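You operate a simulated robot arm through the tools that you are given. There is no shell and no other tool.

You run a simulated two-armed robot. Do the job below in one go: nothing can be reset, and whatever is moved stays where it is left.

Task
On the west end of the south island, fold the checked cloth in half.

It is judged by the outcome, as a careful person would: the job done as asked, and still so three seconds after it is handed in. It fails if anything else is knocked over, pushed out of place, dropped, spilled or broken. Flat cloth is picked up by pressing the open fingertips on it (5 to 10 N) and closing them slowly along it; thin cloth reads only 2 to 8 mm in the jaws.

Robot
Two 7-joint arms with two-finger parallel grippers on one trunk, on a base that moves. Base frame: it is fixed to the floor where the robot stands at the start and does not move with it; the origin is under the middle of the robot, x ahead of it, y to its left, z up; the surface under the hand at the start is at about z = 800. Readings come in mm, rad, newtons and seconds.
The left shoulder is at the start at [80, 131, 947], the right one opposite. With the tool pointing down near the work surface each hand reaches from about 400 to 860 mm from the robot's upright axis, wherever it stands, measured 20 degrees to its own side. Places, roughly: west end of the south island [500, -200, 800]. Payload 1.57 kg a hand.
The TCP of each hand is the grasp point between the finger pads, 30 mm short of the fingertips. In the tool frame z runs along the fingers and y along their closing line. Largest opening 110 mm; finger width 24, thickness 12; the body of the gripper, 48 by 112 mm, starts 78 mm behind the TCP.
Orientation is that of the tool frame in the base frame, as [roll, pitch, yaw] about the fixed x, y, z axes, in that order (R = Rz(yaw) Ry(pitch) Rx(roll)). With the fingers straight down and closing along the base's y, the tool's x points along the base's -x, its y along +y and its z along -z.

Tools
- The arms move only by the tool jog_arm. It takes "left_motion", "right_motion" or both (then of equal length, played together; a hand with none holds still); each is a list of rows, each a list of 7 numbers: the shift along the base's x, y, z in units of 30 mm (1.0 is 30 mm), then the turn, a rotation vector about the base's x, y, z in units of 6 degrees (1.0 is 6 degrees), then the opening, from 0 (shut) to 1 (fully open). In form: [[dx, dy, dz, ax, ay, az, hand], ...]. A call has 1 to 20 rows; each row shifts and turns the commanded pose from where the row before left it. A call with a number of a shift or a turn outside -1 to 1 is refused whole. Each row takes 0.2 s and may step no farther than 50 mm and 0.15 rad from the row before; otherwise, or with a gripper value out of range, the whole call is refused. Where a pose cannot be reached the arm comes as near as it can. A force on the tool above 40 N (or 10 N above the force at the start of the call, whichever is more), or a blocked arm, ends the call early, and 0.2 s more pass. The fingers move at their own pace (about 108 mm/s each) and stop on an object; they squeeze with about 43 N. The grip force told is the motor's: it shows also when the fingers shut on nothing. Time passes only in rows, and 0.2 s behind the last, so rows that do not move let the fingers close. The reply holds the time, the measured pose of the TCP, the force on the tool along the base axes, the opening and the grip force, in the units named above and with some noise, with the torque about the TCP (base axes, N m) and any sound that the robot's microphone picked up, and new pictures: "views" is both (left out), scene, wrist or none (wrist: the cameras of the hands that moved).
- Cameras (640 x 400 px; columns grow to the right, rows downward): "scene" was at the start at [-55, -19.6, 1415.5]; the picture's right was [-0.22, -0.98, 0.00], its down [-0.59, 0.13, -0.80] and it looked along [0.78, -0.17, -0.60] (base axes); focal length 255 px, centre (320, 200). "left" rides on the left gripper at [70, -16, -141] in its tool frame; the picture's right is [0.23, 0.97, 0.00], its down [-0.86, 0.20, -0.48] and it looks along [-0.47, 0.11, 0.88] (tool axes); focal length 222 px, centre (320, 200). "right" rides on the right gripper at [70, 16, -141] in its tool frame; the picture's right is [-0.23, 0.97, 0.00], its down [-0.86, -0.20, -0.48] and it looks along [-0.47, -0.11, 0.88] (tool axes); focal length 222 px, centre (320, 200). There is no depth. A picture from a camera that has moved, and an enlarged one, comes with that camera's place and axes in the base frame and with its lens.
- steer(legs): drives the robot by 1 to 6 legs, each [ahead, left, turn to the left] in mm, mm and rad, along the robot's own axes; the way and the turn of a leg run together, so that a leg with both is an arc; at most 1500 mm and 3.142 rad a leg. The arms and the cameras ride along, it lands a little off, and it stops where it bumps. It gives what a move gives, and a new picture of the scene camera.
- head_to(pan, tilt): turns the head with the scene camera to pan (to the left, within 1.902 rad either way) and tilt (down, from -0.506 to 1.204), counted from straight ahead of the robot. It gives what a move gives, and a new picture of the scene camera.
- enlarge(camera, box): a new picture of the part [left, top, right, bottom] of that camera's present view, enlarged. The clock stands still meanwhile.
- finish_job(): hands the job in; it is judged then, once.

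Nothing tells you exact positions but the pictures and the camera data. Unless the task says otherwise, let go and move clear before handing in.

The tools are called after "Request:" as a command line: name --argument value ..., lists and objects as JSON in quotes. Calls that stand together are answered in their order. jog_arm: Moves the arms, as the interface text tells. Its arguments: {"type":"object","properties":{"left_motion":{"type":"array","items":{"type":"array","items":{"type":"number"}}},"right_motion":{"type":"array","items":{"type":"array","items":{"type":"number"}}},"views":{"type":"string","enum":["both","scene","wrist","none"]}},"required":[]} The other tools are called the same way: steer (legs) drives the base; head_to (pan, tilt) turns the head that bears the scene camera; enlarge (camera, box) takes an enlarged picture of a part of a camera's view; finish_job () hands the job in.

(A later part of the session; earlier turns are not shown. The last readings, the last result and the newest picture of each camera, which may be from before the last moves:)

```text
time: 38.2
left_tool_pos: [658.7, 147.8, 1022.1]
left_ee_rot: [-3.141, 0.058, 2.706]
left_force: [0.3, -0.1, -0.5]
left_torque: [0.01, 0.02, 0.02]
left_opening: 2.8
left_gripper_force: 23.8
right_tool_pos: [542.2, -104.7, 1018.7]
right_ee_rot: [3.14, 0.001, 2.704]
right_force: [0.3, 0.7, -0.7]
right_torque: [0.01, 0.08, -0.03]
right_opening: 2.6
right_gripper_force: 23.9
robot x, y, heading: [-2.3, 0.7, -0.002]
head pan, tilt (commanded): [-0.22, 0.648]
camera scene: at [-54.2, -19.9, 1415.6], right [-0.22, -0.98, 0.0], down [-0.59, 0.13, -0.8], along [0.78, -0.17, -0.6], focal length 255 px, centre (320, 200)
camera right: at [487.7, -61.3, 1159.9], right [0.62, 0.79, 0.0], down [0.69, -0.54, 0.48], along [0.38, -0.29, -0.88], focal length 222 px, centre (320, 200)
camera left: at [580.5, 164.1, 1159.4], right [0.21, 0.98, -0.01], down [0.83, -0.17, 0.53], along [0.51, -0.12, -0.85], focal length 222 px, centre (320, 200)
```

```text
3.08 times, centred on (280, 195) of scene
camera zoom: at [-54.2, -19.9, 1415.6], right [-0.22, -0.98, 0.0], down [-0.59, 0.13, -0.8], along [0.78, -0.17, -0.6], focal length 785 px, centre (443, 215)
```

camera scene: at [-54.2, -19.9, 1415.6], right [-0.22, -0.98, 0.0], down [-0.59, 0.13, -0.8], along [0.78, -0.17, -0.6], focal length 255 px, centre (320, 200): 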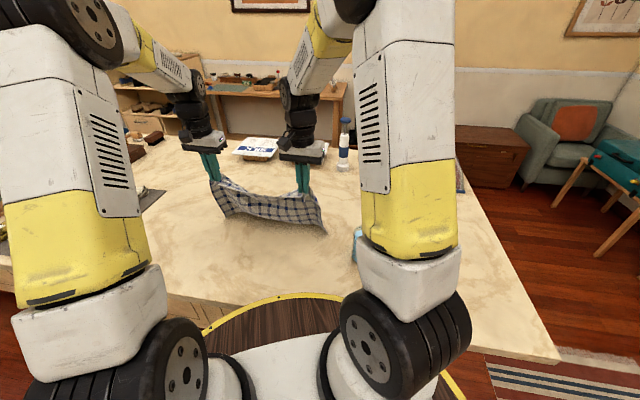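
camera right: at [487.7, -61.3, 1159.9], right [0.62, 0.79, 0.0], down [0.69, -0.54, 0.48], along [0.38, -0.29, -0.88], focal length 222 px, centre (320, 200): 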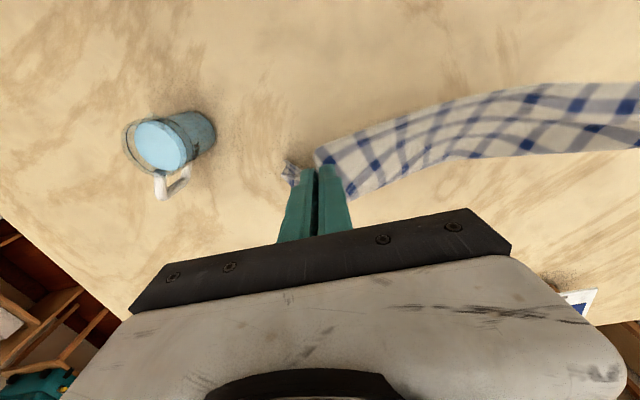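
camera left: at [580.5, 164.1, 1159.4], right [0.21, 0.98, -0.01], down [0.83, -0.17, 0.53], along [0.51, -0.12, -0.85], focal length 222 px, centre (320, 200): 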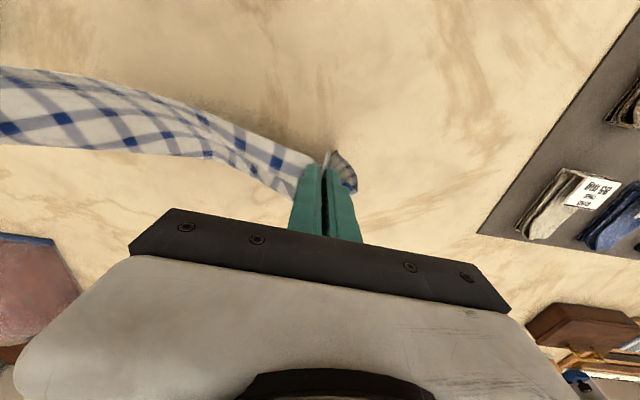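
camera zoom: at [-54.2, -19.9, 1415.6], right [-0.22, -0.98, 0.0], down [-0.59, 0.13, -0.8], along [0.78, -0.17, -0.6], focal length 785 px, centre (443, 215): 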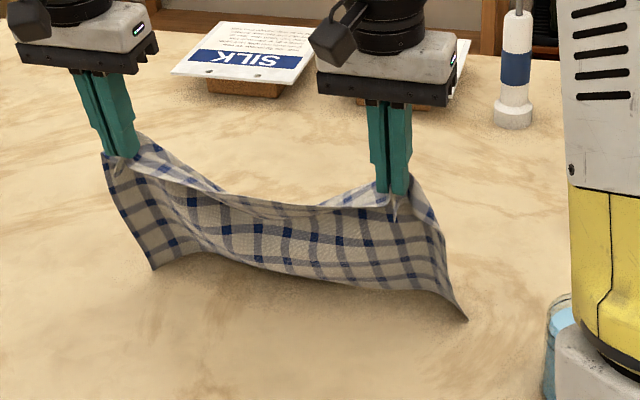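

The whole cloth now hangs from the two hands. I'll raise it clear, straighten the left wrist, spread the hands slightly to take out the sag, and bring the cloth back toward the near line.

Request:
jog_arm --left_motion '[[-0.2, 0.1, 0.8, 0.06, 0.126, 0, 0], [-0.5, 0.28, 0.8, 0.06, 0.126, 0, 0], [-0.5, 0.3, 0.3, 0.06, 0.126, 0, 0], [-0.5, 0.3, 0, 0.06, 0.126, 0, 0], [-0.4, 0.25, 0, 0, 0, 0, 0], [0, 0, 0, 0, 0, 0, 0], [0, 0, 0, 0, 0, 0, 0]]' --right_motion '[[-0.22, 0.05, 0.8, 0, 0, 0, 0], [-0.57, 0.2, 0.8, 0, 0, 0, 0], [-0.57, 0.22, 0.3, 0, 0, 0, 0], [-0.55, 0.22, 0, 0, 0, 0, 0], [-0.45, 0.18, 0, 0, 0, 0, 0], [0, 0, 0, 0, 0, 0, 0], [0, 0, 0, 0, 0, 0, 0]]' --views "both"

Request:
enlarge --camera "scene" --box '[180, 130, 380, 290]'

```text
time: 39.8
left_tool_pos: [596.4, 183.1, 1080.8]
left_ee_rot: [3.141, -0.001, 2.706]
left_force: [-0.2, -2.0, 1.3]
left_torque: [-0.05, 0.04, 0.02]
left_opening: 2.6
left_gripper_force: 23.7
right_tool_pos: [471.5, -81.2, 1075.3]
right_ee_rot: [3.14, 0.003, 2.706]
right_force: [1.9, 1.7, 0.0]
right_torque: [0.04, -0.05, -0.04]
right_opening: 2.5
right_gripper_force: 23.5
robot x, y, heading: [0.1, -0.0, 0.004]
head pan, tilt (commanded): [-0.22, 0.648]
camera scene: at [-55.1, -19.6, 1415.5], right [-0.22, -0.98, 0.0], down [-0.59, 0.13, -0.8], along [0.78, -0.17, -0.6], focal length 255 px, centre (320, 200)
camera right: at [415.9, -35.4, 1216.3], right [0.62, 0.79, 0.0], down [0.69, -0.54, 0.48], along [0.38, -0.29, -0.88], focal length 222 px, centre (320, 200)
camera left: at [524.7, 197.3, 1221.9], right [0.21, 0.98, 0.0], down [0.86, -0.18, 0.48], along [0.47, -0.1, -0.88], focal length 222 px, centre (320, 200)
```

scene: 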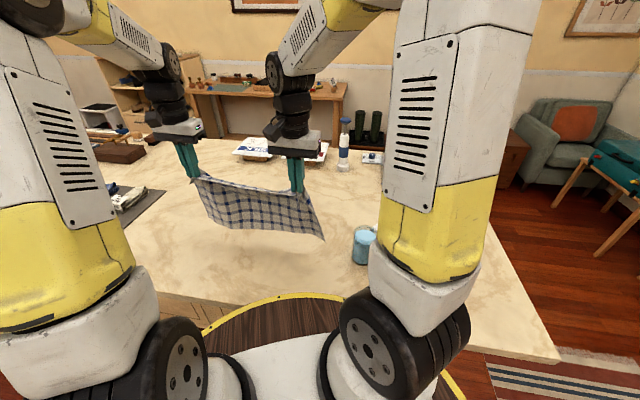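
right: 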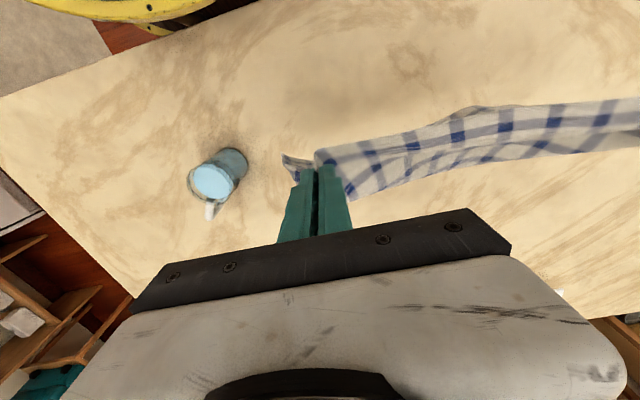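
left: 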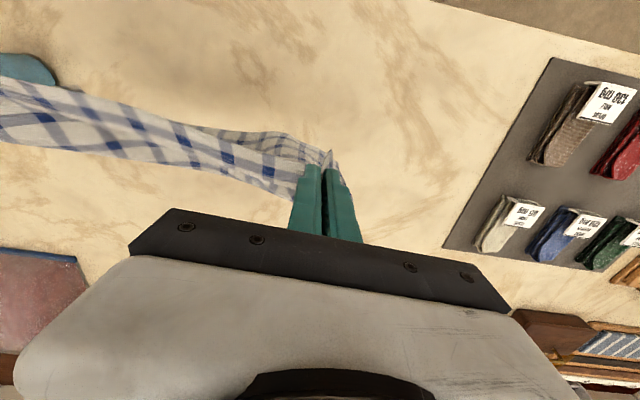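

```text
2.50 times, centred on (280, 210) of scene
camera zoom: at [-55.1, -19.6, 1415.5], right [-0.22, -0.98, 0.0], down [-0.59, 0.13, -0.8], along [0.78, -0.17, -0.6], focal length 638 px, centre (420, 175)
```

zoom: 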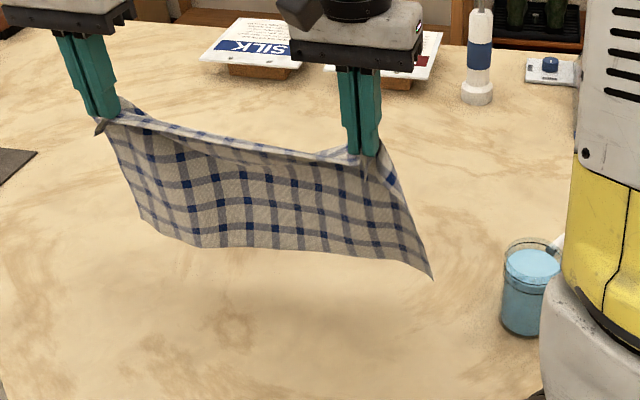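

The cloth hangs cleanly with its top edge taut. While it's in the air I'll turn it square to the robot, hands level at x≈495, which gives both arms comfortable reach for a fold straight ahead.

Request:
jog_arm --left_motion '[[-0.563, 0.061, 0, 0, 0, 0.695, 0], [-0.563, 0.061, 0, 0, 0, 0.695, 0], [-0.563, 0.061, 0, 0, 0, 0.695, 0], [-0.563, 0.061, 0, 0, 0, 0.695, 0], [-0.563, 0.061, 0, 0, 0, 0.695, 0], [-0.563, 0.061, 0, 0, 0, 0.695, 0], [0, 0, 0, 0, 0, 0, 0], [0, 0, 0, 0, 0, 0, 0]]' --right_motion '[[0.131, -0.082, 0.03, 0, 0, 0.695, 0], [0.131, -0.082, 0.03, 0, 0, 0.695, 0], [0.131, -0.082, 0.03, 0, 0, 0.695, 0], [0.131, -0.082, 0.03, 0, 0, 0.695, 0], [0.131, -0.082, 0.03, 0, 0, 0.695, 0], [0.131, -0.082, 0.03, 0, 0, 0.695, 0], [0, 0, 0, 0, 0, 0, 0], [0, 0, 0, 0, 0, 0, 0]]' --views "both"

Request:
enlarge --camera "scene" --box '[180, 130, 380, 290]'

```text
time: 41.6
left_tool_pos: [494.9, 193.1, 1080.2]
left_ee_rot: [3.141, -0.001, -3.14]
left_force: [-0.4, -0.9, -0.8]
left_torque: [-0.03, 0.0, -0.04]
left_opening: 2.3
left_gripper_force: 23.6
right_tool_pos: [494.4, -94.9, 1080.7]
right_ee_rot: [3.139, 0.004, -3.14]
right_force: [-1.0, 1.1, 0.2]
right_torque: [0.05, -0.01, -0.07]
right_opening: 2.5
right_gripper_force: 24.1
robot x, y, heading: [-0.1, 0.1, 0.001]
head pan, tilt (commanded): [-0.22, 0.648]
camera scene: at [-55.1, -19.6, 1415.5], right [-0.22, -0.98, 0.0], down [-0.59, 0.13, -0.8], along [0.78, -0.17, -0.6], focal length 255 px, centre (320, 200)
camera right: at [425.8, -78.3, 1221.6], right [0.23, 0.97, 0.0], down [0.85, -0.2, 0.48], along [0.47, -0.11, -0.88], focal length 222 px, centre (320, 200)
camera left: at [424.5, 177.2, 1221.7], right [-0.23, 0.97, 0.0], down [0.86, 0.2, 0.48], along [0.46, 0.11, -0.88], focal length 222 px, centre (320, 200)
```

scene: 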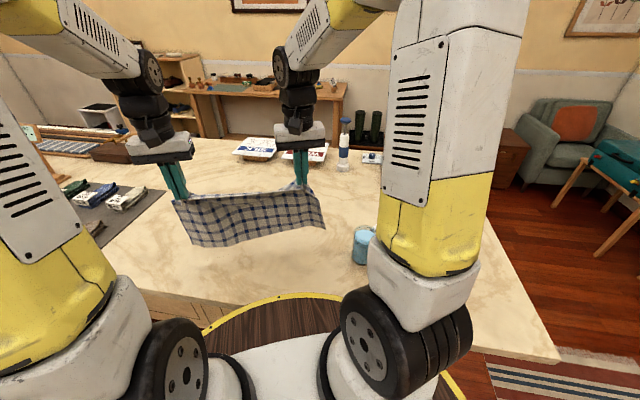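
right: 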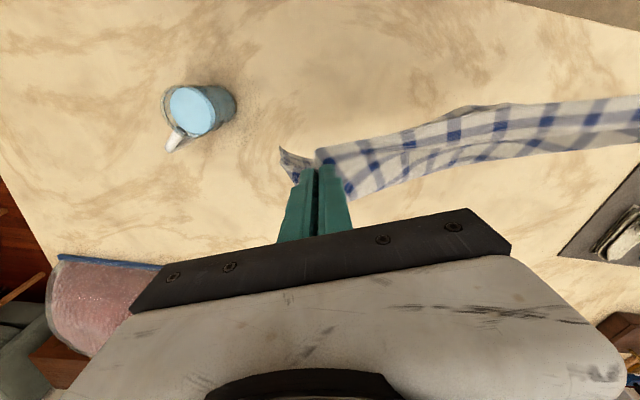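
left: 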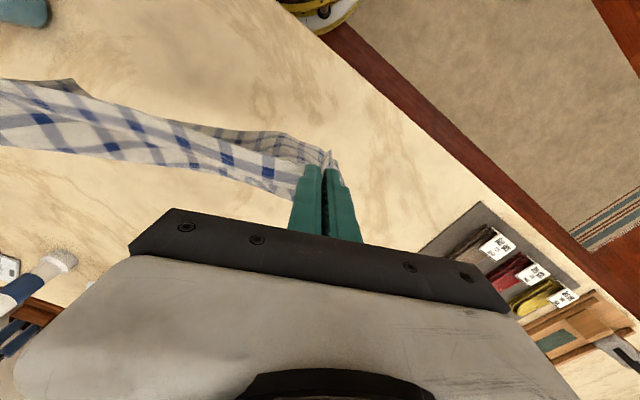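

```text
2.50 times, centred on (280, 210) of scene
camera zoom: at [-55.1, -19.6, 1415.5], right [-0.22, -0.98, 0.0], down [-0.59, 0.13, -0.8], along [0.78, -0.17, -0.6], focal length 638 px, centre (420, 175)
```

zoom: 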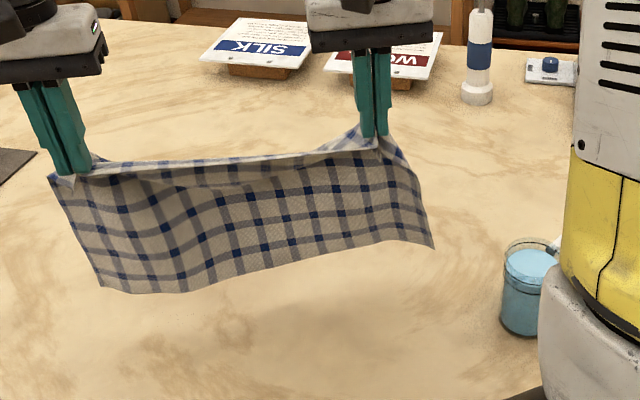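

The cloth is square to the robot now. I'll tilt both hands so the fingers point toward the robot, which should make the cloth hang straight down instead of leaning away.

Request:
jog_arm --left_motion '[[0, 0, 0, 0, 1, 0, 0], [0, 0, 0, 0, 1, 0, 0], [0, 0, 0, 0, 1, 0, 0], [0, 0, 0, 0, 1, 0, 0], [0, 0, 0, 0, 1, 0, 0], [0, 0, 0, 0, 1, 0, 0], [0, 0, 0, 0, 1, 0, 0], [0, 0, 0, 0, 1, 0, 0], [0, 0, 0, 0, 1, 0, 0], [0, 0, 0, 0, 1, 0, 0], [0, 0, 0, 0, 0, 0, 0]]' --right_motion '[[0, 0, 0, 0, 1, 0, 0], [0, 0, 0, 0, 1, 0, 0], [0, 0, 0, 0, 1, 0, 0], [0, 0, 0, 0, 1, 0, 0], [0, 0, 0, 0, 1, 0, 0], [0, 0, 0, 0, 1, 0, 0], [0, 0, 0, 0, 1, 0, 0], [0, 0, 0, 0, 1, 0, 0], [0, 0, 0, 0, 1, 0, 0], [0, 0, 0, 0, 1, 0, 0], [0, 0, 0, 0, 0, 0, 0]]' --views "both"

Request:
enlarge --camera "scene" --box '[160, 130, 360, 290]'

```text
time: 44.0
left_tool_pos: [477.1, 189.4, 1082.0]
left_ee_rot: [3.125, -0.993, 3.137]
left_force: [1.0, 0.0, -0.5]
left_torque: [0.03, -0.01, -0.01]
left_opening: 2.4
left_gripper_force: 23.9
left hand out of reach, approached as far as the arm can: row 10
right_tool_pos: [495.5, -93.9, 1080.4]
right_ee_rot: [3.139, -0.94, -3.141]
right_force: [0.3, -0.4, -0.7]
right_torque: [0.01, 0.0, -0.04]
right_opening: 2.5
right_gripper_force: 24.1
right hand out of reach, approached as far as the arm can: row 10
robot x, y, heading: [2.1, 1.8, 0.003]
head pan, tilt (commanded): [-0.22, 0.648]
camera scene: at [-55.0, -19.8, 1415.5], right [-0.22, -0.98, 0.0], down [-0.59, 0.13, -0.8], along [0.78, -0.17, -0.6], focal length 255 px, centre (320, 200)
camera right: at [569.4, -78.7, 1220.8], right [0.14, 0.97, -0.18], down [0.89, -0.2, -0.41], along [-0.43, -0.11, -0.89], focal length 222 px, centre (320, 200)
camera left: at [558.2, 169.7, 1217.0], right [-0.11, 0.97, 0.2], down [0.87, 0.19, -0.46], along [-0.48, 0.12, -0.87], focal length 222 px, centre (320, 200)
```

scene: 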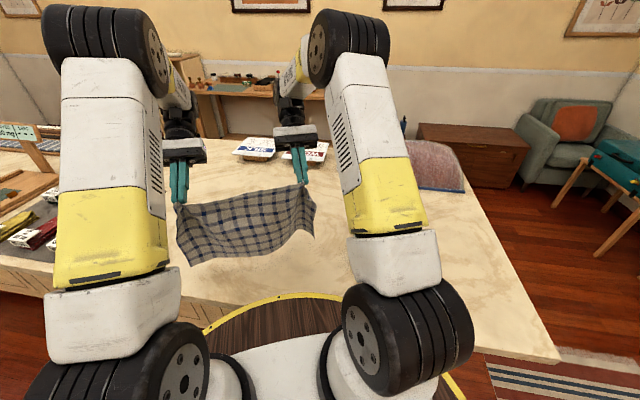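
right: 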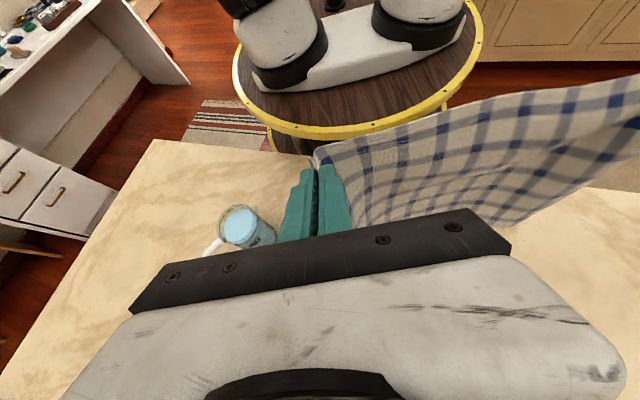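
left: 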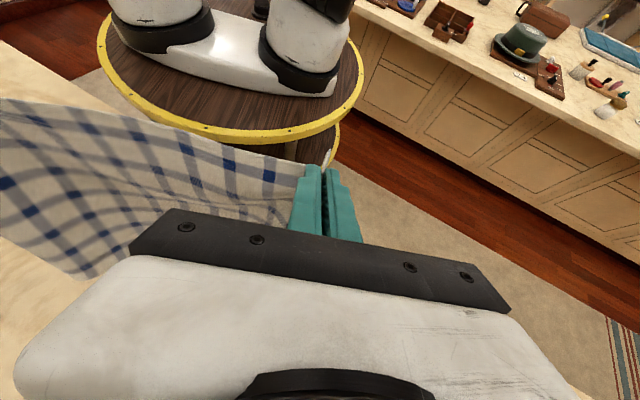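

```text
2.50 times, centred on (260, 210) of scene
camera zoom: at [-55.0, -19.8, 1415.5], right [-0.22, -0.98, 0.0], down [-0.59, 0.13, -0.8], along [0.78, -0.17, -0.6], focal length 638 px, centre (470, 175)
```

zoom: 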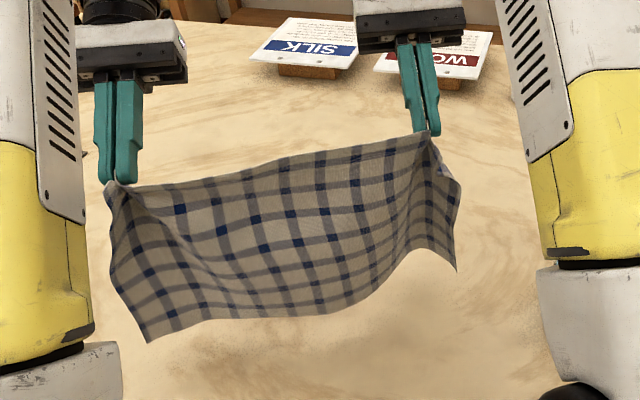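

The cloth hangs straight down with its lower edge about 30 mm above the table. I'll ease the tilt back within reach and lower until that edge just touches.

Request:
jog_arm --left_motion '[[0, 0, 0, 0, -0.5, 0, 0], [0, 0, -0.2, 0, -0.5, 0, 0], [0, 0, -0.3, 0, 0, 0, 0], [0, 0, -0.3, 0, 0, 0, 0], [0, 0, -0.2, 0, 0, 0, 0], [0, 0, 0, 0, 0, 0, 0]]' --right_motion '[[0, 0, 0, 0, -0.5, 0, 0], [0, 0, -0.2, 0, -0.5, 0, 0], [0, 0, -0.3, 0, 0, 0, 0], [0, 0, -0.3, 0, 0, 0, 0], [0, 0, -0.2, 0, 0, 0, 0], [0, 0, 0, 0, 0, 0, 0]]' --views "both"

Request:
enlarge --camera "scene" --box '[160, 130, 360, 290]'

```text
time: 45.4
left_tool_pos: [478.1, 189.6, 1052.0]
left_ee_rot: [3.126, -0.891, 3.14]
left_force: [-0.4, 0.5, -0.4]
left_torque: [-0.02, -0.02, 0.0]
left_opening: 2.6
left_gripper_force: 24.1
right_tool_pos: [494.2, -93.6, 1050.2]
right_ee_rot: [3.136, -0.837, -3.14]
right_force: [-0.1, -0.6, -0.3]
right_torque: [-0.01, 0.0, -0.01]
right_opening: 2.6
right_gripper_force: 24.3
robot x, y, heading: [1.0, -2.2, 0.001]
head pan, tilt (commanded): [-0.22, 0.648]
camera scene: at [-55.0, -19.7, 1415.5], right [-0.22, -0.98, 0.0], down [-0.59, 0.13, -0.8], along [0.78, -0.17, -0.6], focal length 255 px, centre (320, 200)
camera right: at [554.6, -78.0, 1196.8], right [0.15, 0.97, -0.17], down [0.93, -0.2, -0.31], along [-0.34, -0.11, -0.93], focal length 222 px, centre (320, 200)
camera left: at [544.5, 169.7, 1195.2], right [-0.13, 0.97, 0.19], down [0.91, 0.19, -0.36], along [-0.39, 0.12, -0.91], focal length 222 px, centre (320, 200)
```

scene: 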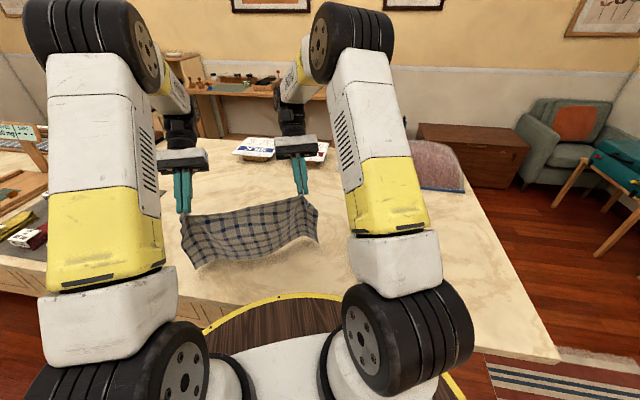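
right: 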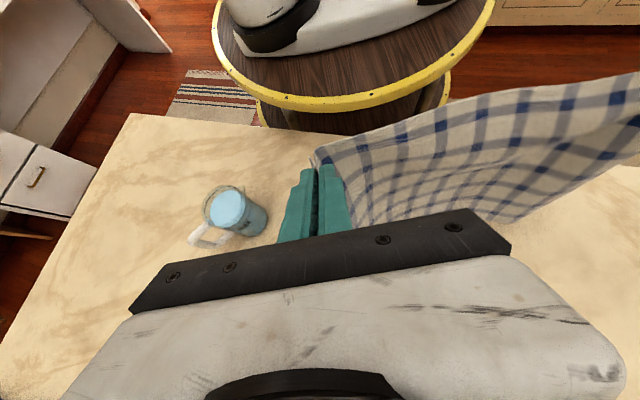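
left: 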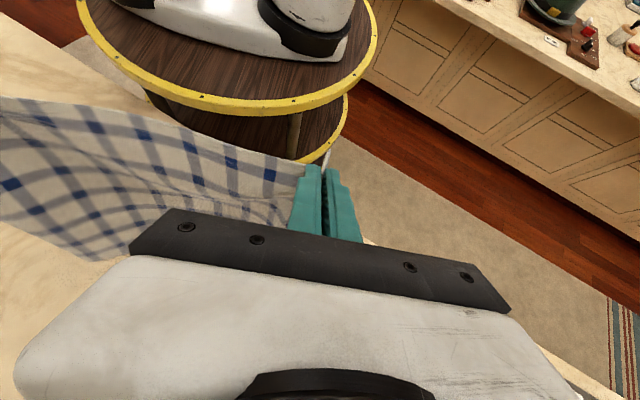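

```text
2.50 times, centred on (260, 210) of scene
camera zoom: at [-55.0, -19.7, 1415.5], right [-0.22, -0.98, 0.0], down [-0.59, 0.13, -0.8], along [0.78, -0.17, -0.6], focal length 638 px, centre (470, 175)
```

zoom: 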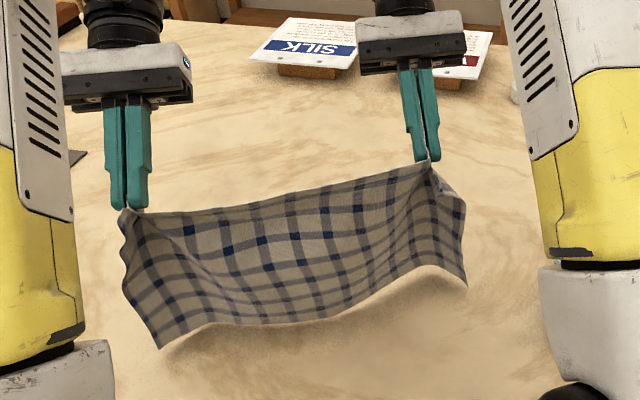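

The lower edge is just touching at about x≈490. Next I'll move the hands away from the robot while lowering, so the lower half lays down with its edge trailing toward me.

Request:
jog_arm --left_motion '[[0.2, 0, -0.4, 0, 0, 0, 0], [0.4, 0, -0.3, 0, 0, 0, 0], [0.4, 0, -0.3, 0, 0, 0, 0], [0.4, 0, -0.3, 0, 0, 0, 0], [0.4, 0, -0.3, 0, 0, 0, 0], [0.4, 0, -0.3, 0, 0, 0, 0], [0.4, 0, -0.3, 0, 0, 0, 0]]' --right_motion '[[0.1, 0, -0.4, 0, 0, 0, 0], [0.35, 0, -0.3, 0, 0, 0, 0], [0.35, 0, -0.3, 0, 0, 0, 0], [0.35, 0, -0.3, 0, 0, 0, 0], [0.35, 0, -0.3, 0, 0, 0, 0], [0.35, 0, -0.3, 0, 0, 0, 0], [0.35, 0, -0.3, 0, 0, 0, 0]]' --views "both"

Request:
enlarge --camera "scene" --box '[160, 150, 360, 290]'

```text
time: 47.0
left_tool_pos: [556.0, 189.2, 985.2]
left_ee_rot: [3.124, -0.891, 3.14]
left_force: [-0.4, -0.2, -0.5]
left_torque: [-0.01, -0.03, -0.01]
left_opening: 2.4
left_gripper_force: 24.3
right_tool_pos: [562.2, -94.2, 984.5]
right_ee_rot: [3.139, -0.834, -3.141]
right_force: [-1.2, 0.3, -0.8]
right_torque: [0.03, -0.01, -0.02]
right_opening: 2.7
right_gripper_force: 23.8
robot x, y, heading: [1.0, -0.7, -0.002]
head pan, tilt (commanded): [-0.22, 0.648]
camera scene: at [-55.3, -19.7, 1415.5], right [-0.22, -0.98, 0.0], down [-0.59, 0.13, -0.8], along [0.78, -0.17, -0.6], focal length 255 px, centre (320, 200)
camera right: at [620.6, -78.6, 1131.0], right [0.15, 0.97, -0.17], down [0.93, -0.2, -0.31], along [-0.34, -0.11, -0.94], focal length 222 px, centre (320, 200)
camera left: at [622.0, 169.5, 1127.7], right [-0.13, 0.97, 0.19], down [0.91, 0.19, -0.36], along [-0.39, 0.12, -0.91], focal length 222 px, centre (320, 200)
```

scene: 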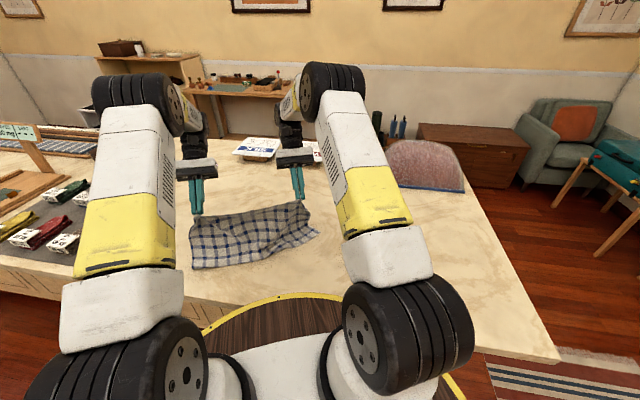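
right: 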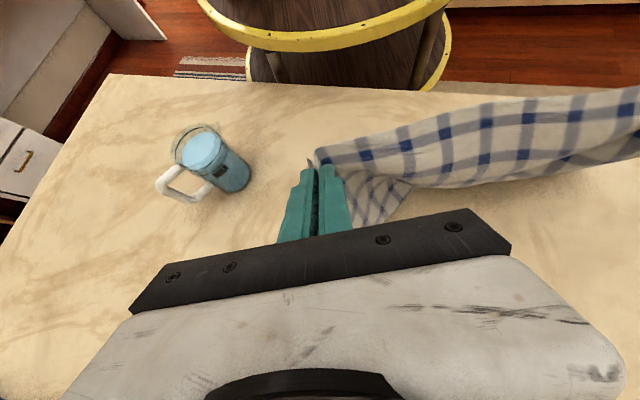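
left: 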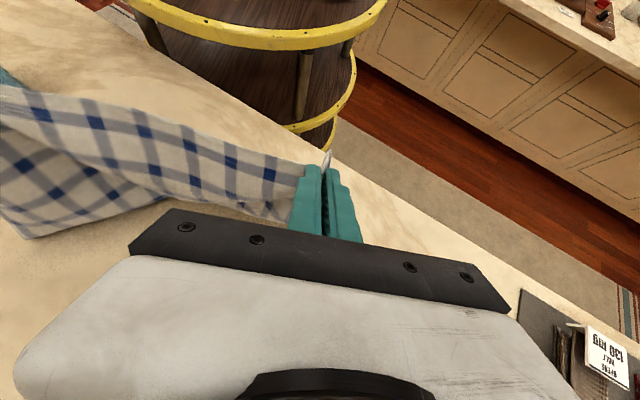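

```text
2.86 times, centred on (260, 220) of scene
camera zoom: at [-55.3, -19.7, 1415.5], right [-0.22, -0.98, 0.0], down [-0.59, 0.13, -0.8], along [0.78, -0.17, -0.6], focal length 729 px, centre (491, 143)
```

zoom: 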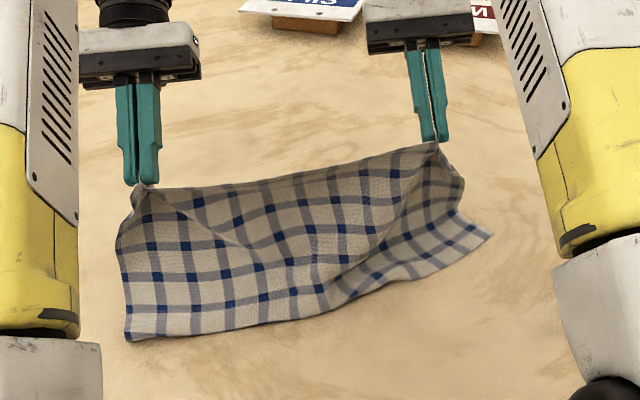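

That worked: the lower half is laying down with its edge toward me at x≈493. I'll carry on the same way until the hands are above where the crease should be, at x≈615.

Request:
jog_arm --left_motion '[[0.37, 0, -0.3, 0, -0.3, 0, 0], [0.37, 0, -0.3, 0, -0.3, 0, 0], [0.37, 0, -0.3, 0, -0.3, 0, 0], [0.37, 0, -0.3, 0, -0.3, 0, 0], [0.37, 0, -0.3, 0, -0.3, 0, 0], [0.37, 0, -0.3, 0, -0.3, 0, 0], [0.37, 0, -0.3, 0, -0.3, 0, 0]]' --right_motion '[[0.34, 0, -0.3, 0, -0.3, 0, 0], [0.34, 0, -0.3, 0, -0.3, 0, 0], [0.34, 0, -0.3, 0, -0.3, 0, 0], [0.34, 0, -0.3, 0, -0.3, 0, 0], [0.34, 0, -0.3, 0, -0.3, 0, 0], [0.34, 0, -0.3, 0, -0.3, 0, 0], [0.34, 0, -0.3, 0, -0.3, 0, 0]]' --views "both"

Request:
enlarge --camera "scene" --box '[160, 150, 360, 290]'

```text
time: 48.6
left_tool_pos: [633.2, 188.8, 923.1]
left_ee_rot: [3.125, -0.67, 3.14]
left_force: [0.6, -0.7, -0.4]
left_torque: [0.0, -0.02, -0.01]
left_opening: 2.7
left_gripper_force: 24.1
right_tool_pos: [632.7, -94.9, 920.6]
right_ee_rot: [3.136, -0.614, -3.141]
right_force: [-0.7, 1.0, -0.3]
right_torque: [0.01, -0.02, 0.0]
right_opening: 2.3
right_gripper_force: 24.3
robot x, y, heading: [-1.5, -0.9, -0.002]
head pan, tilt (commanded): [-0.22, 0.648]
camera scene: at [-55.2, -19.7, 1415.5], right [-0.22, -0.98, 0.0], down [-0.59, 0.13, -0.8], along [0.78, -0.17, -0.6], focal length 255 px, centre (320, 200)
camera right: at [658.2, -78.3, 1076.6], right [0.19, 0.97, -0.13], down [0.97, -0.2, -0.1], along [-0.13, -0.11, -0.99], focal length 222 px, centre (320, 200)
camera left: at [666.9, 170.1, 1076.8], right [-0.17, 0.97, 0.15], down [0.97, 0.19, -0.15], along [-0.18, 0.12, -0.98], focal length 222 px, centre (320, 200)
```

scene: 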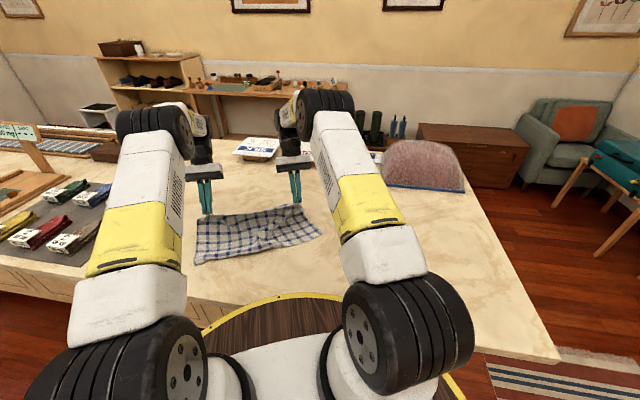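
right: 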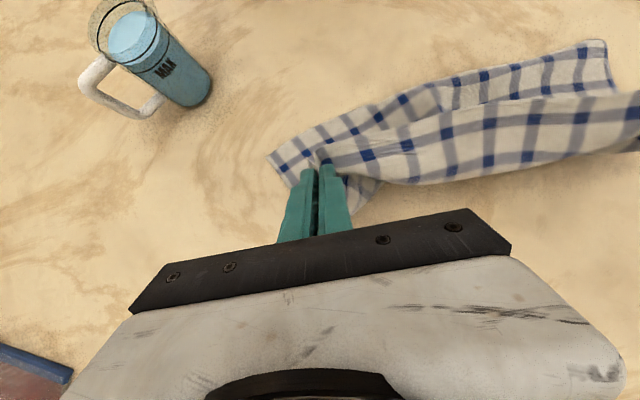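
left: 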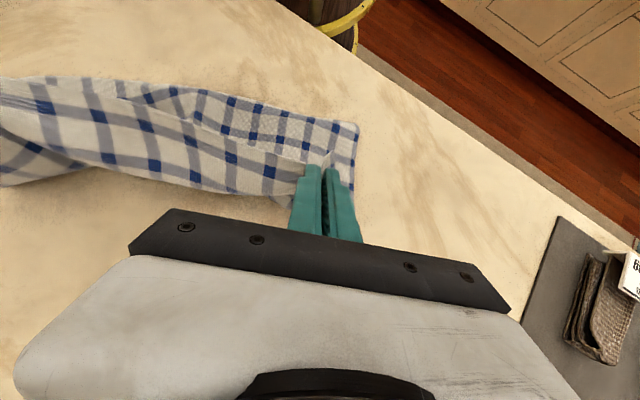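

```text
2.86 times, centred on (260, 220) of scene
camera zoom: at [-55.2, -19.7, 1415.5], right [-0.22, -0.98, 0.0], down [-0.59, 0.13, -0.8], along [0.78, -0.17, -0.6], focal length 729 px, centre (491, 143)
```

zoom: 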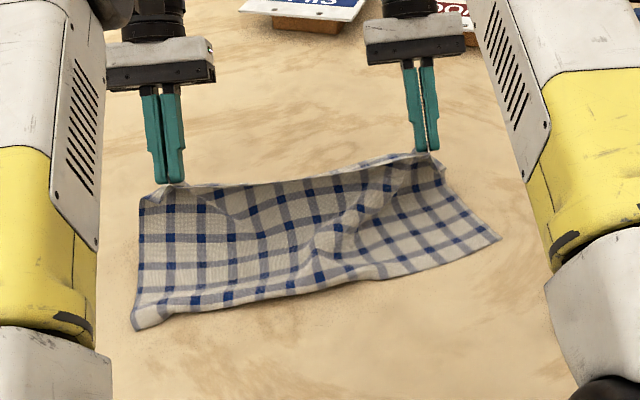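

The lower half is down with its edge from about A [510,245] to B [551,-164], and the hands stand near the crease line. Now I'll swing the held edge back toward the robot and down over the lower half, levelling the wrists as I go.

Request:
jog_arm --left_motion '[[-0.68, 0, -0.037, 0, -0.8, 0, 0], [-0.6, 0, -0.207, 0, -0.8, 0, 0], [-0.56, 0, -0.297, 0, -0.8, 0, 0], [-0.487, 0, -0.393, 0, -0.8, 0, 0]]' --right_motion '[[-0.477, 0, -0.223, 0, -0.733, 0, 0], [-0.443, 0, -0.28, 0, -0.733, 0, 0], [-0.397, 0, -0.33, 0, -0.733, 0, 0], [-0.343, 0, -0.37, 0, -0.733, 0, 0]]' --views "both"

Request:
enlarge --camera "scene" --box '[160, 150, 360, 290]'

```text
time: 49.6
left_tool_pos: [562.6, 189.3, 893.2]
left_ee_rot: [3.125, -0.337, 3.14]
left_force: [0.1, 0.0, -1.4]
left_torque: [0.01, 0.0, -0.01]
left_opening: 2.5
left_gripper_force: 24.9
right_tool_pos: [583.1, -94.1, 885.6]
right_ee_rot: [3.141, -0.308, -3.14]
right_force: [0.5, 0.9, -0.5]
right_torque: [-0.03, 0.01, -0.04]
right_opening: 2.4
right_gripper_force: 23.8
robot x, y, heading: [-2.7, 4.6, -0.002]
head pan, tilt (commanded): [-0.22, 0.648]
camera scene: at [-54.5, -19.7, 1415.6], right [-0.22, -0.98, 0.0], down [-0.59, 0.13, -0.8], along [0.78, -0.17, -0.6], focal length 255 px, centre (320, 200)
camera right: at [560.7, -78.1, 1041.5], right [0.22, 0.97, -0.07], down [0.96, -0.2, 0.2], along [0.18, -0.11, -0.98], focal length 222 px, centre (320, 200)
camera left: at [543.3, 170.0, 1049.4], right [-0.21, 0.97, 0.09], down [0.97, 0.19, 0.17], along [0.15, 0.12, -0.98], focal length 222 px, centre (320, 200)
```

scene: 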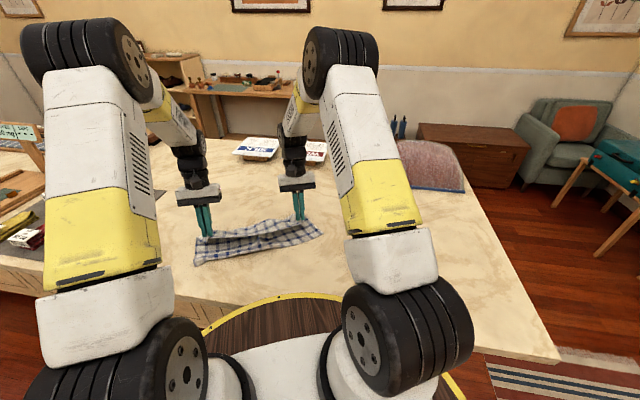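
right: 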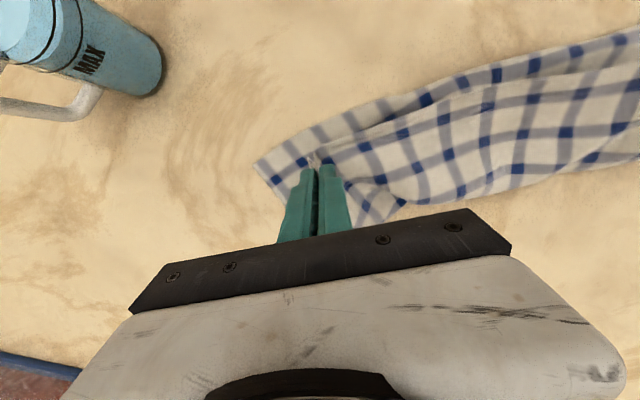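
left: 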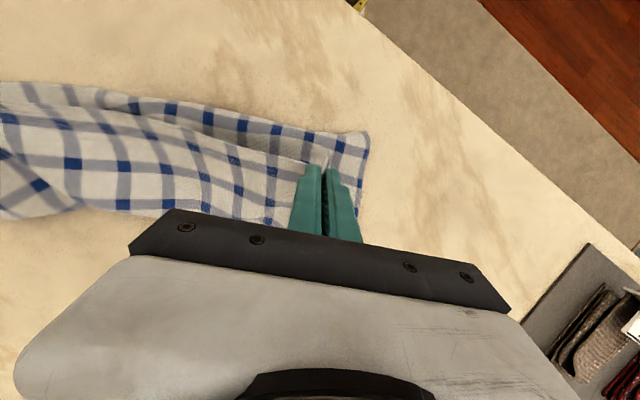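

```text
2.86 times, centred on (260, 220) of scene
camera zoom: at [-54.5, -19.7, 1415.6], right [-0.22, -0.98, 0.0], down [-0.59, 0.13, -0.8], along [0.78, -0.17, -0.6], focal length 729 px, centre (491, 143)
```

zoom: 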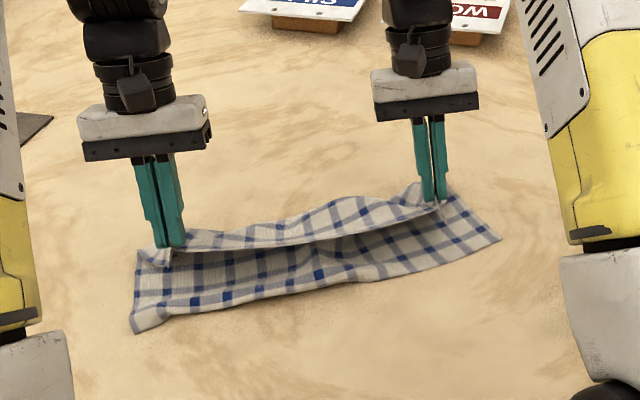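

The fold is coming over nicely and the lower edge hasn't moved. I'll finish lowering the held edge onto it.

Request:
jog_arm --left_motion '[[-0.481, 0, -0.45, 0, -0.8, 0, 0], [-0.381, 0, -0.5, 0, -0.8, 0, 0], [-0.27, 0, -0.45, 0, -0.8, 0, 0], [-0.1, 0, -0.25, 0, -0.8, 0, 0]]' --right_motion '[[-0.328, 0, -0.42, 0, -0.733, 0, 0], [-0.262, 0, -0.46, 0, -0.733, 0, 0], [-0.192, 0, -0.4, 0, -0.733, 0, 0], [-0.08, 0, -0.15, 0, -0.733, 0, 0]]' --views "both"

Request:
enlarge --camera "scene" --box '[160, 150, 360, 290]'

Request:
enlarge --camera "right" --box '[200, 80, 440, 230]'

Request:
enlarge --camera "left" --box '[200, 80, 440, 230]'

```text
time: 50.6
left_tool_pos: [527.5, 189.5, 843.5]
left_ee_rot: [3.124, 0.002, 3.139]
left_force: [0.3, -1.0, 0.4]
left_torque: [-0.02, 0.03, -0.01]
left_opening: 2.6
left_gripper_force: 23.2
right_tool_pos: [557.2, -94.3, 843.2]
right_ee_rot: [3.141, 0.001, -3.141]
right_force: [0.3, 0.3, -0.1]
right_torque: [-0.02, 0.01, -0.05]
right_opening: 2.4
right_gripper_force: 24.4
robot x, y, heading: [-1.4, -1.2, -0.001]
head pan, tilt (commanded): [-0.22, 0.648]
camera scene: at [-54.8, -19.7, 1415.6], right [-0.22, -0.98, 0.0], down [-0.59, 0.13, -0.8], along [0.78, -0.17, -0.6], focal length 255 px, centre (320, 200)
camera right: at [487.4, -78.1, 985.1], right [0.23, 0.97, 0.0], down [0.85, -0.2, 0.48], along [0.47, -0.11, -0.88], focal length 222 px, centre (320, 200)
camera left: at [457.9, 169.6, 985.3], right [-0.23, 0.97, 0.02], down [0.85, 0.19, 0.48], along [0.47, 0.12, -0.88], focal length 222 px, centre (320, 200)
```

scene: 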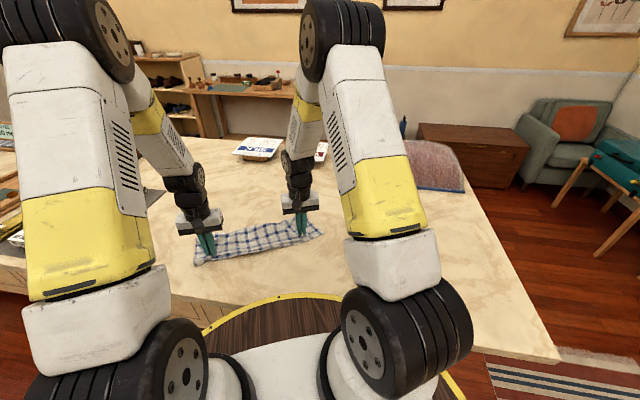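
right: 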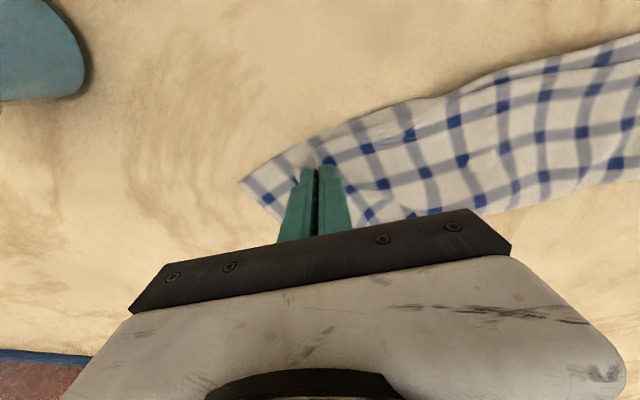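
left: 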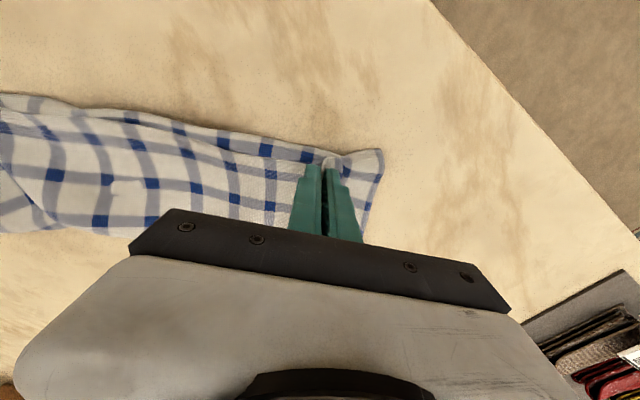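

```text
2.86 times, centred on (260, 220) of scene
camera zoom: at [-54.8, -19.7, 1415.6], right [-0.22, -0.98, 0.0], down [-0.59, 0.13, -0.8], along [0.78, -0.17, -0.6], focal length 729 px, centre (491, 143)
```

zoom: 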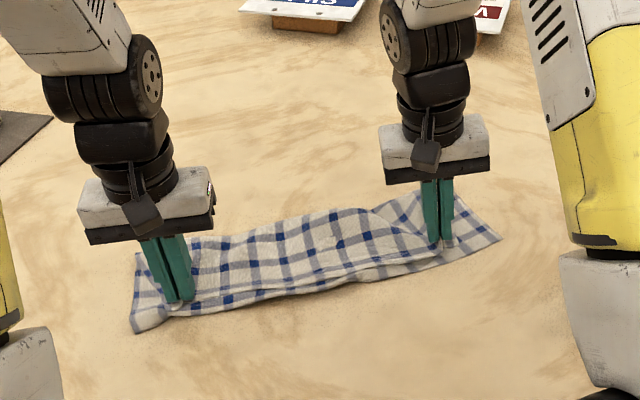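

```text
2.67 times, centred on (320, 155) of right
camera zoom: at [487.4, -78.1, 985.1], right [0.23, 0.97, 0.0], down [0.85, -0.2, 0.48], along [0.47, -0.11, -0.88], focal length 592 px, centre (320, 320)
```

zoom: 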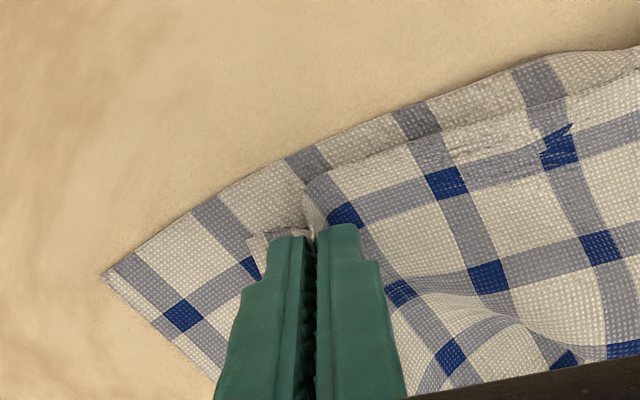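

```text
2.67 times, centred on (320, 155) of left
camera zoom: at [457.9, 169.6, 985.3], right [-0.23, 0.97, 0.02], down [0.85, 0.19, 0.48], along [0.47, 0.12, -0.88], focal length 592 px, centre (320, 320)
```

zoom: 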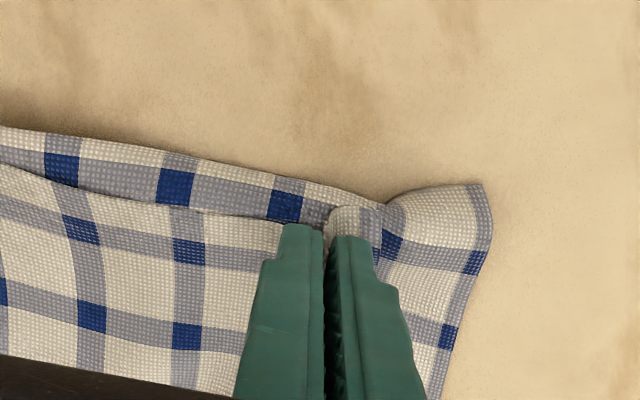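

The top edge now lies almost on the lower edge. The right end sits about 13 mm inside it, so I'll nudge both hands a little toward the robot and lower to light contact.

Request:
jog_arm --left_motion '[[-0.1, 0.06, -0.05, 0, 0, 0, 0], [-0.1, 0.06, -0.08, 0, 0, 0, 0], [0, 0, -0.08, 0, 0, 0, 0], [0, 0, -0.05, 0, 0, 0, 0], [0, 0, 0, 0, 0, 0, 0]]' --right_motion '[[-0.2, 0, -0.05, 0, 0, 0, 0], [-0.2, 0, -0.08, 0, 0, 0, 0], [0, 0, -0.08, 0, 0, 0, 0], [0, 0, -0.05, 0, 0, 0, 0], [0, 0, 0, 0, 0, 0, 0]]' --views "wrist"

Request:
enlarge --camera "right" --box '[200, 80, 440, 230]'

Request:
enlarge --camera "left" --box '[200, 80, 440, 230]'

```text
time: 51.8
left_tool_pos: [520.8, 192.6, 836.6]
left_ee_rot: [3.123, 0.002, 3.139]
left_force: [0.5, -0.9, 0.5]
left_torque: [0.02, -0.03, -0.03]
left_opening: 2.5
left_gripper_force: 24.3
right_tool_pos: [544.8, -94.1, 833.9]
right_ee_rot: [3.138, -0.001, -3.141]
right_force: [0.9, 1.1, -0.4]
right_torque: [0.06, 0.01, -0.04]
right_opening: 2.6
right_gripper_force: 24.9
robot x, y, heading: [3.6, -2.1, 0.003]
head pan, tilt (commanded): [-0.22, 0.648]
camera right: at [476.2, -78.0, 976.1], right [0.23, 0.97, 0.0], down [0.86, -0.2, 0.48], along [0.47, -0.11, -0.88], focal length 222 px, centre (320, 200)
camera left: at [451.5, 173.2, 977.8], right [-0.23, 0.97, 0.02], down [0.86, 0.19, 0.48], along [0.47, 0.12, -0.88], focal length 222 px, centre (320, 200)
```

right: 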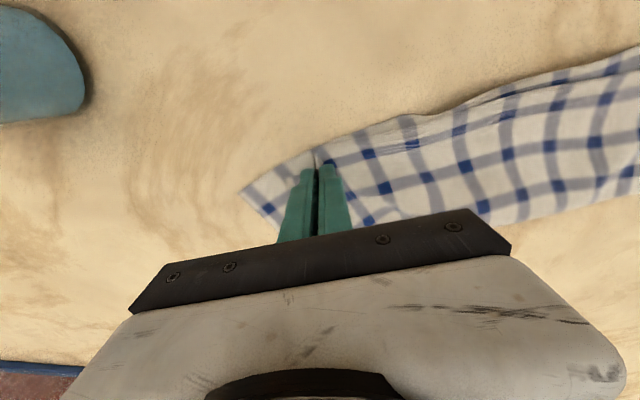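
left: 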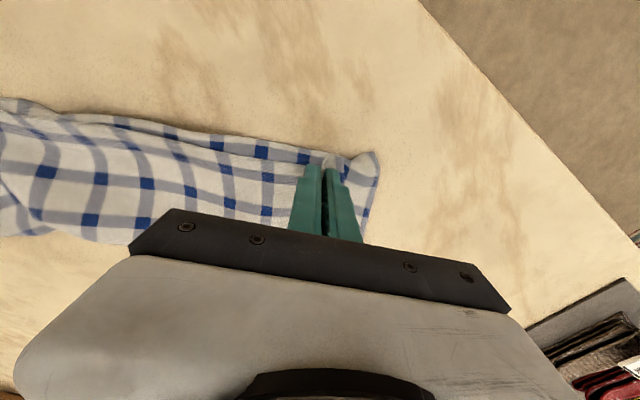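

```text
2.67 times, centred on (320, 155) of right
camera zoom: at [476.2, -78.0, 976.1], right [0.23, 0.97, 0.0], down [0.86, -0.2, 0.48], along [0.47, -0.11, -0.88], focal length 592 px, centre (320, 320)
```

zoom: 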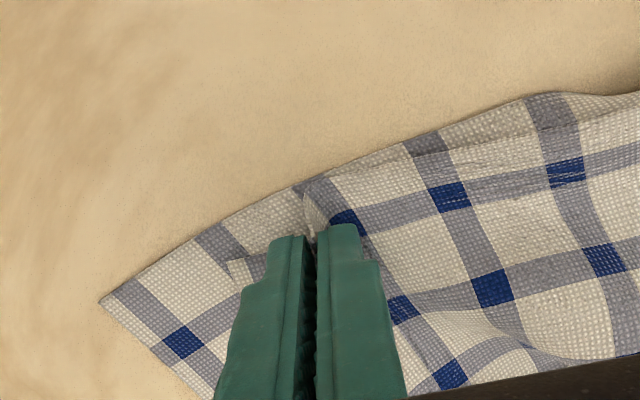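

```text
2.67 times, centred on (320, 155) of left
camera zoom: at [451.5, 173.2, 977.8], right [-0.23, 0.97, 0.02], down [0.86, 0.19, 0.48], along [0.47, 0.12, -0.88], focal length 592 px, centre (320, 320)
```

zoom: 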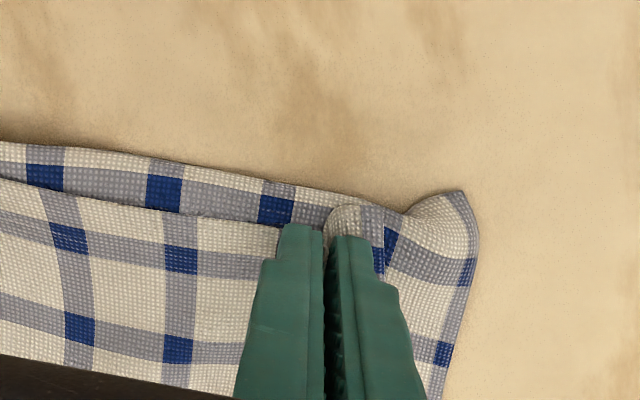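

The right side lines up now, and the left top edge is still about 10 mm inside. I'll shift the left hand that much and continue down to gentle contact.

Request:
jog_arm --left_motion '[[-0.17, 0.05, -0.03, 0, 0, 0, 0], [-0.17, 0.05, -0.04, 0, 0, 0, 0], [0, 0, -0.03, 0, 0, 0, 0], [0, 0, -0.02, 0, 0, 0, 0]]' --right_motion '[[0, 0, 0, 0, 0, 0, 0], [0, 0, 0, 0, 0, 0, 0], [0, 0, -0.02, 0, 0, 0, 0], [0, 0, -0.02, 0, 0, 0, 0]]' --views "none"

```text
time: 52.8
left_tool_pos: [510.5, 195.0, 833.8]
left_ee_rot: [3.125, -0.001, 3.141]
left_force: [-0.1, -3.4, 0.5]
left_torque: [-0.11, -0.02, 0.02]
left_opening: 2.3
left_gripper_force: 24.1
right_tool_pos: [545.0, -93.9, 833.3]
right_ee_rot: [3.141, 0.001, 3.14]
right_force: [0.0, 2.7, 0.9]
right_torque: [0.07, 0.02, -0.05]
right_opening: 2.6
right_gripper_force: 23.9
robot x, y, heading: [0.4, -0.6, 0.003]
head pan, tilt (commanded): [-0.22, 0.648]
```

There's a slight 3 N pull between the hands, which opening the left will relieve. I'll press the left lightly and open it slowly so its pleat spreads out flat, while the right keeps holding.

Request:
jog_arm --left_motion '[[0, 0, -0.02, 0, 0, 0, 0], [0, 0, -0.015, 0, 0, 0, 0]]' --right_motion '[[0, 0.03, 0, 0, 0, 0, 0], [0, 0, 0, 0, 0, 0, 0]]' --views "none"

```text
time: 53.4
left_tool_pos: [510.9, 195.0, 832.5]
left_ee_rot: [3.123, 0.003, 3.14]
left_force: [-0.4, -1.4, 9.3]
left_torque: [-0.08, 0.08, 0.03]
left_opening: 2.6
left_gripper_force: 24.2
right_tool_pos: [543.9, -93.2, 832.5]
right_ee_rot: [3.141, -0.001, -3.14]
right_force: [0.1, 2.0, 0.9]
right_torque: [0.07, 0.04, -0.09]
right_opening: 2.8
right_gripper_force: 24.1
robot x, y, heading: [0.8, -3.1, 0.005]
head pan, tilt (commanded): [-0.22, 0.648]
```

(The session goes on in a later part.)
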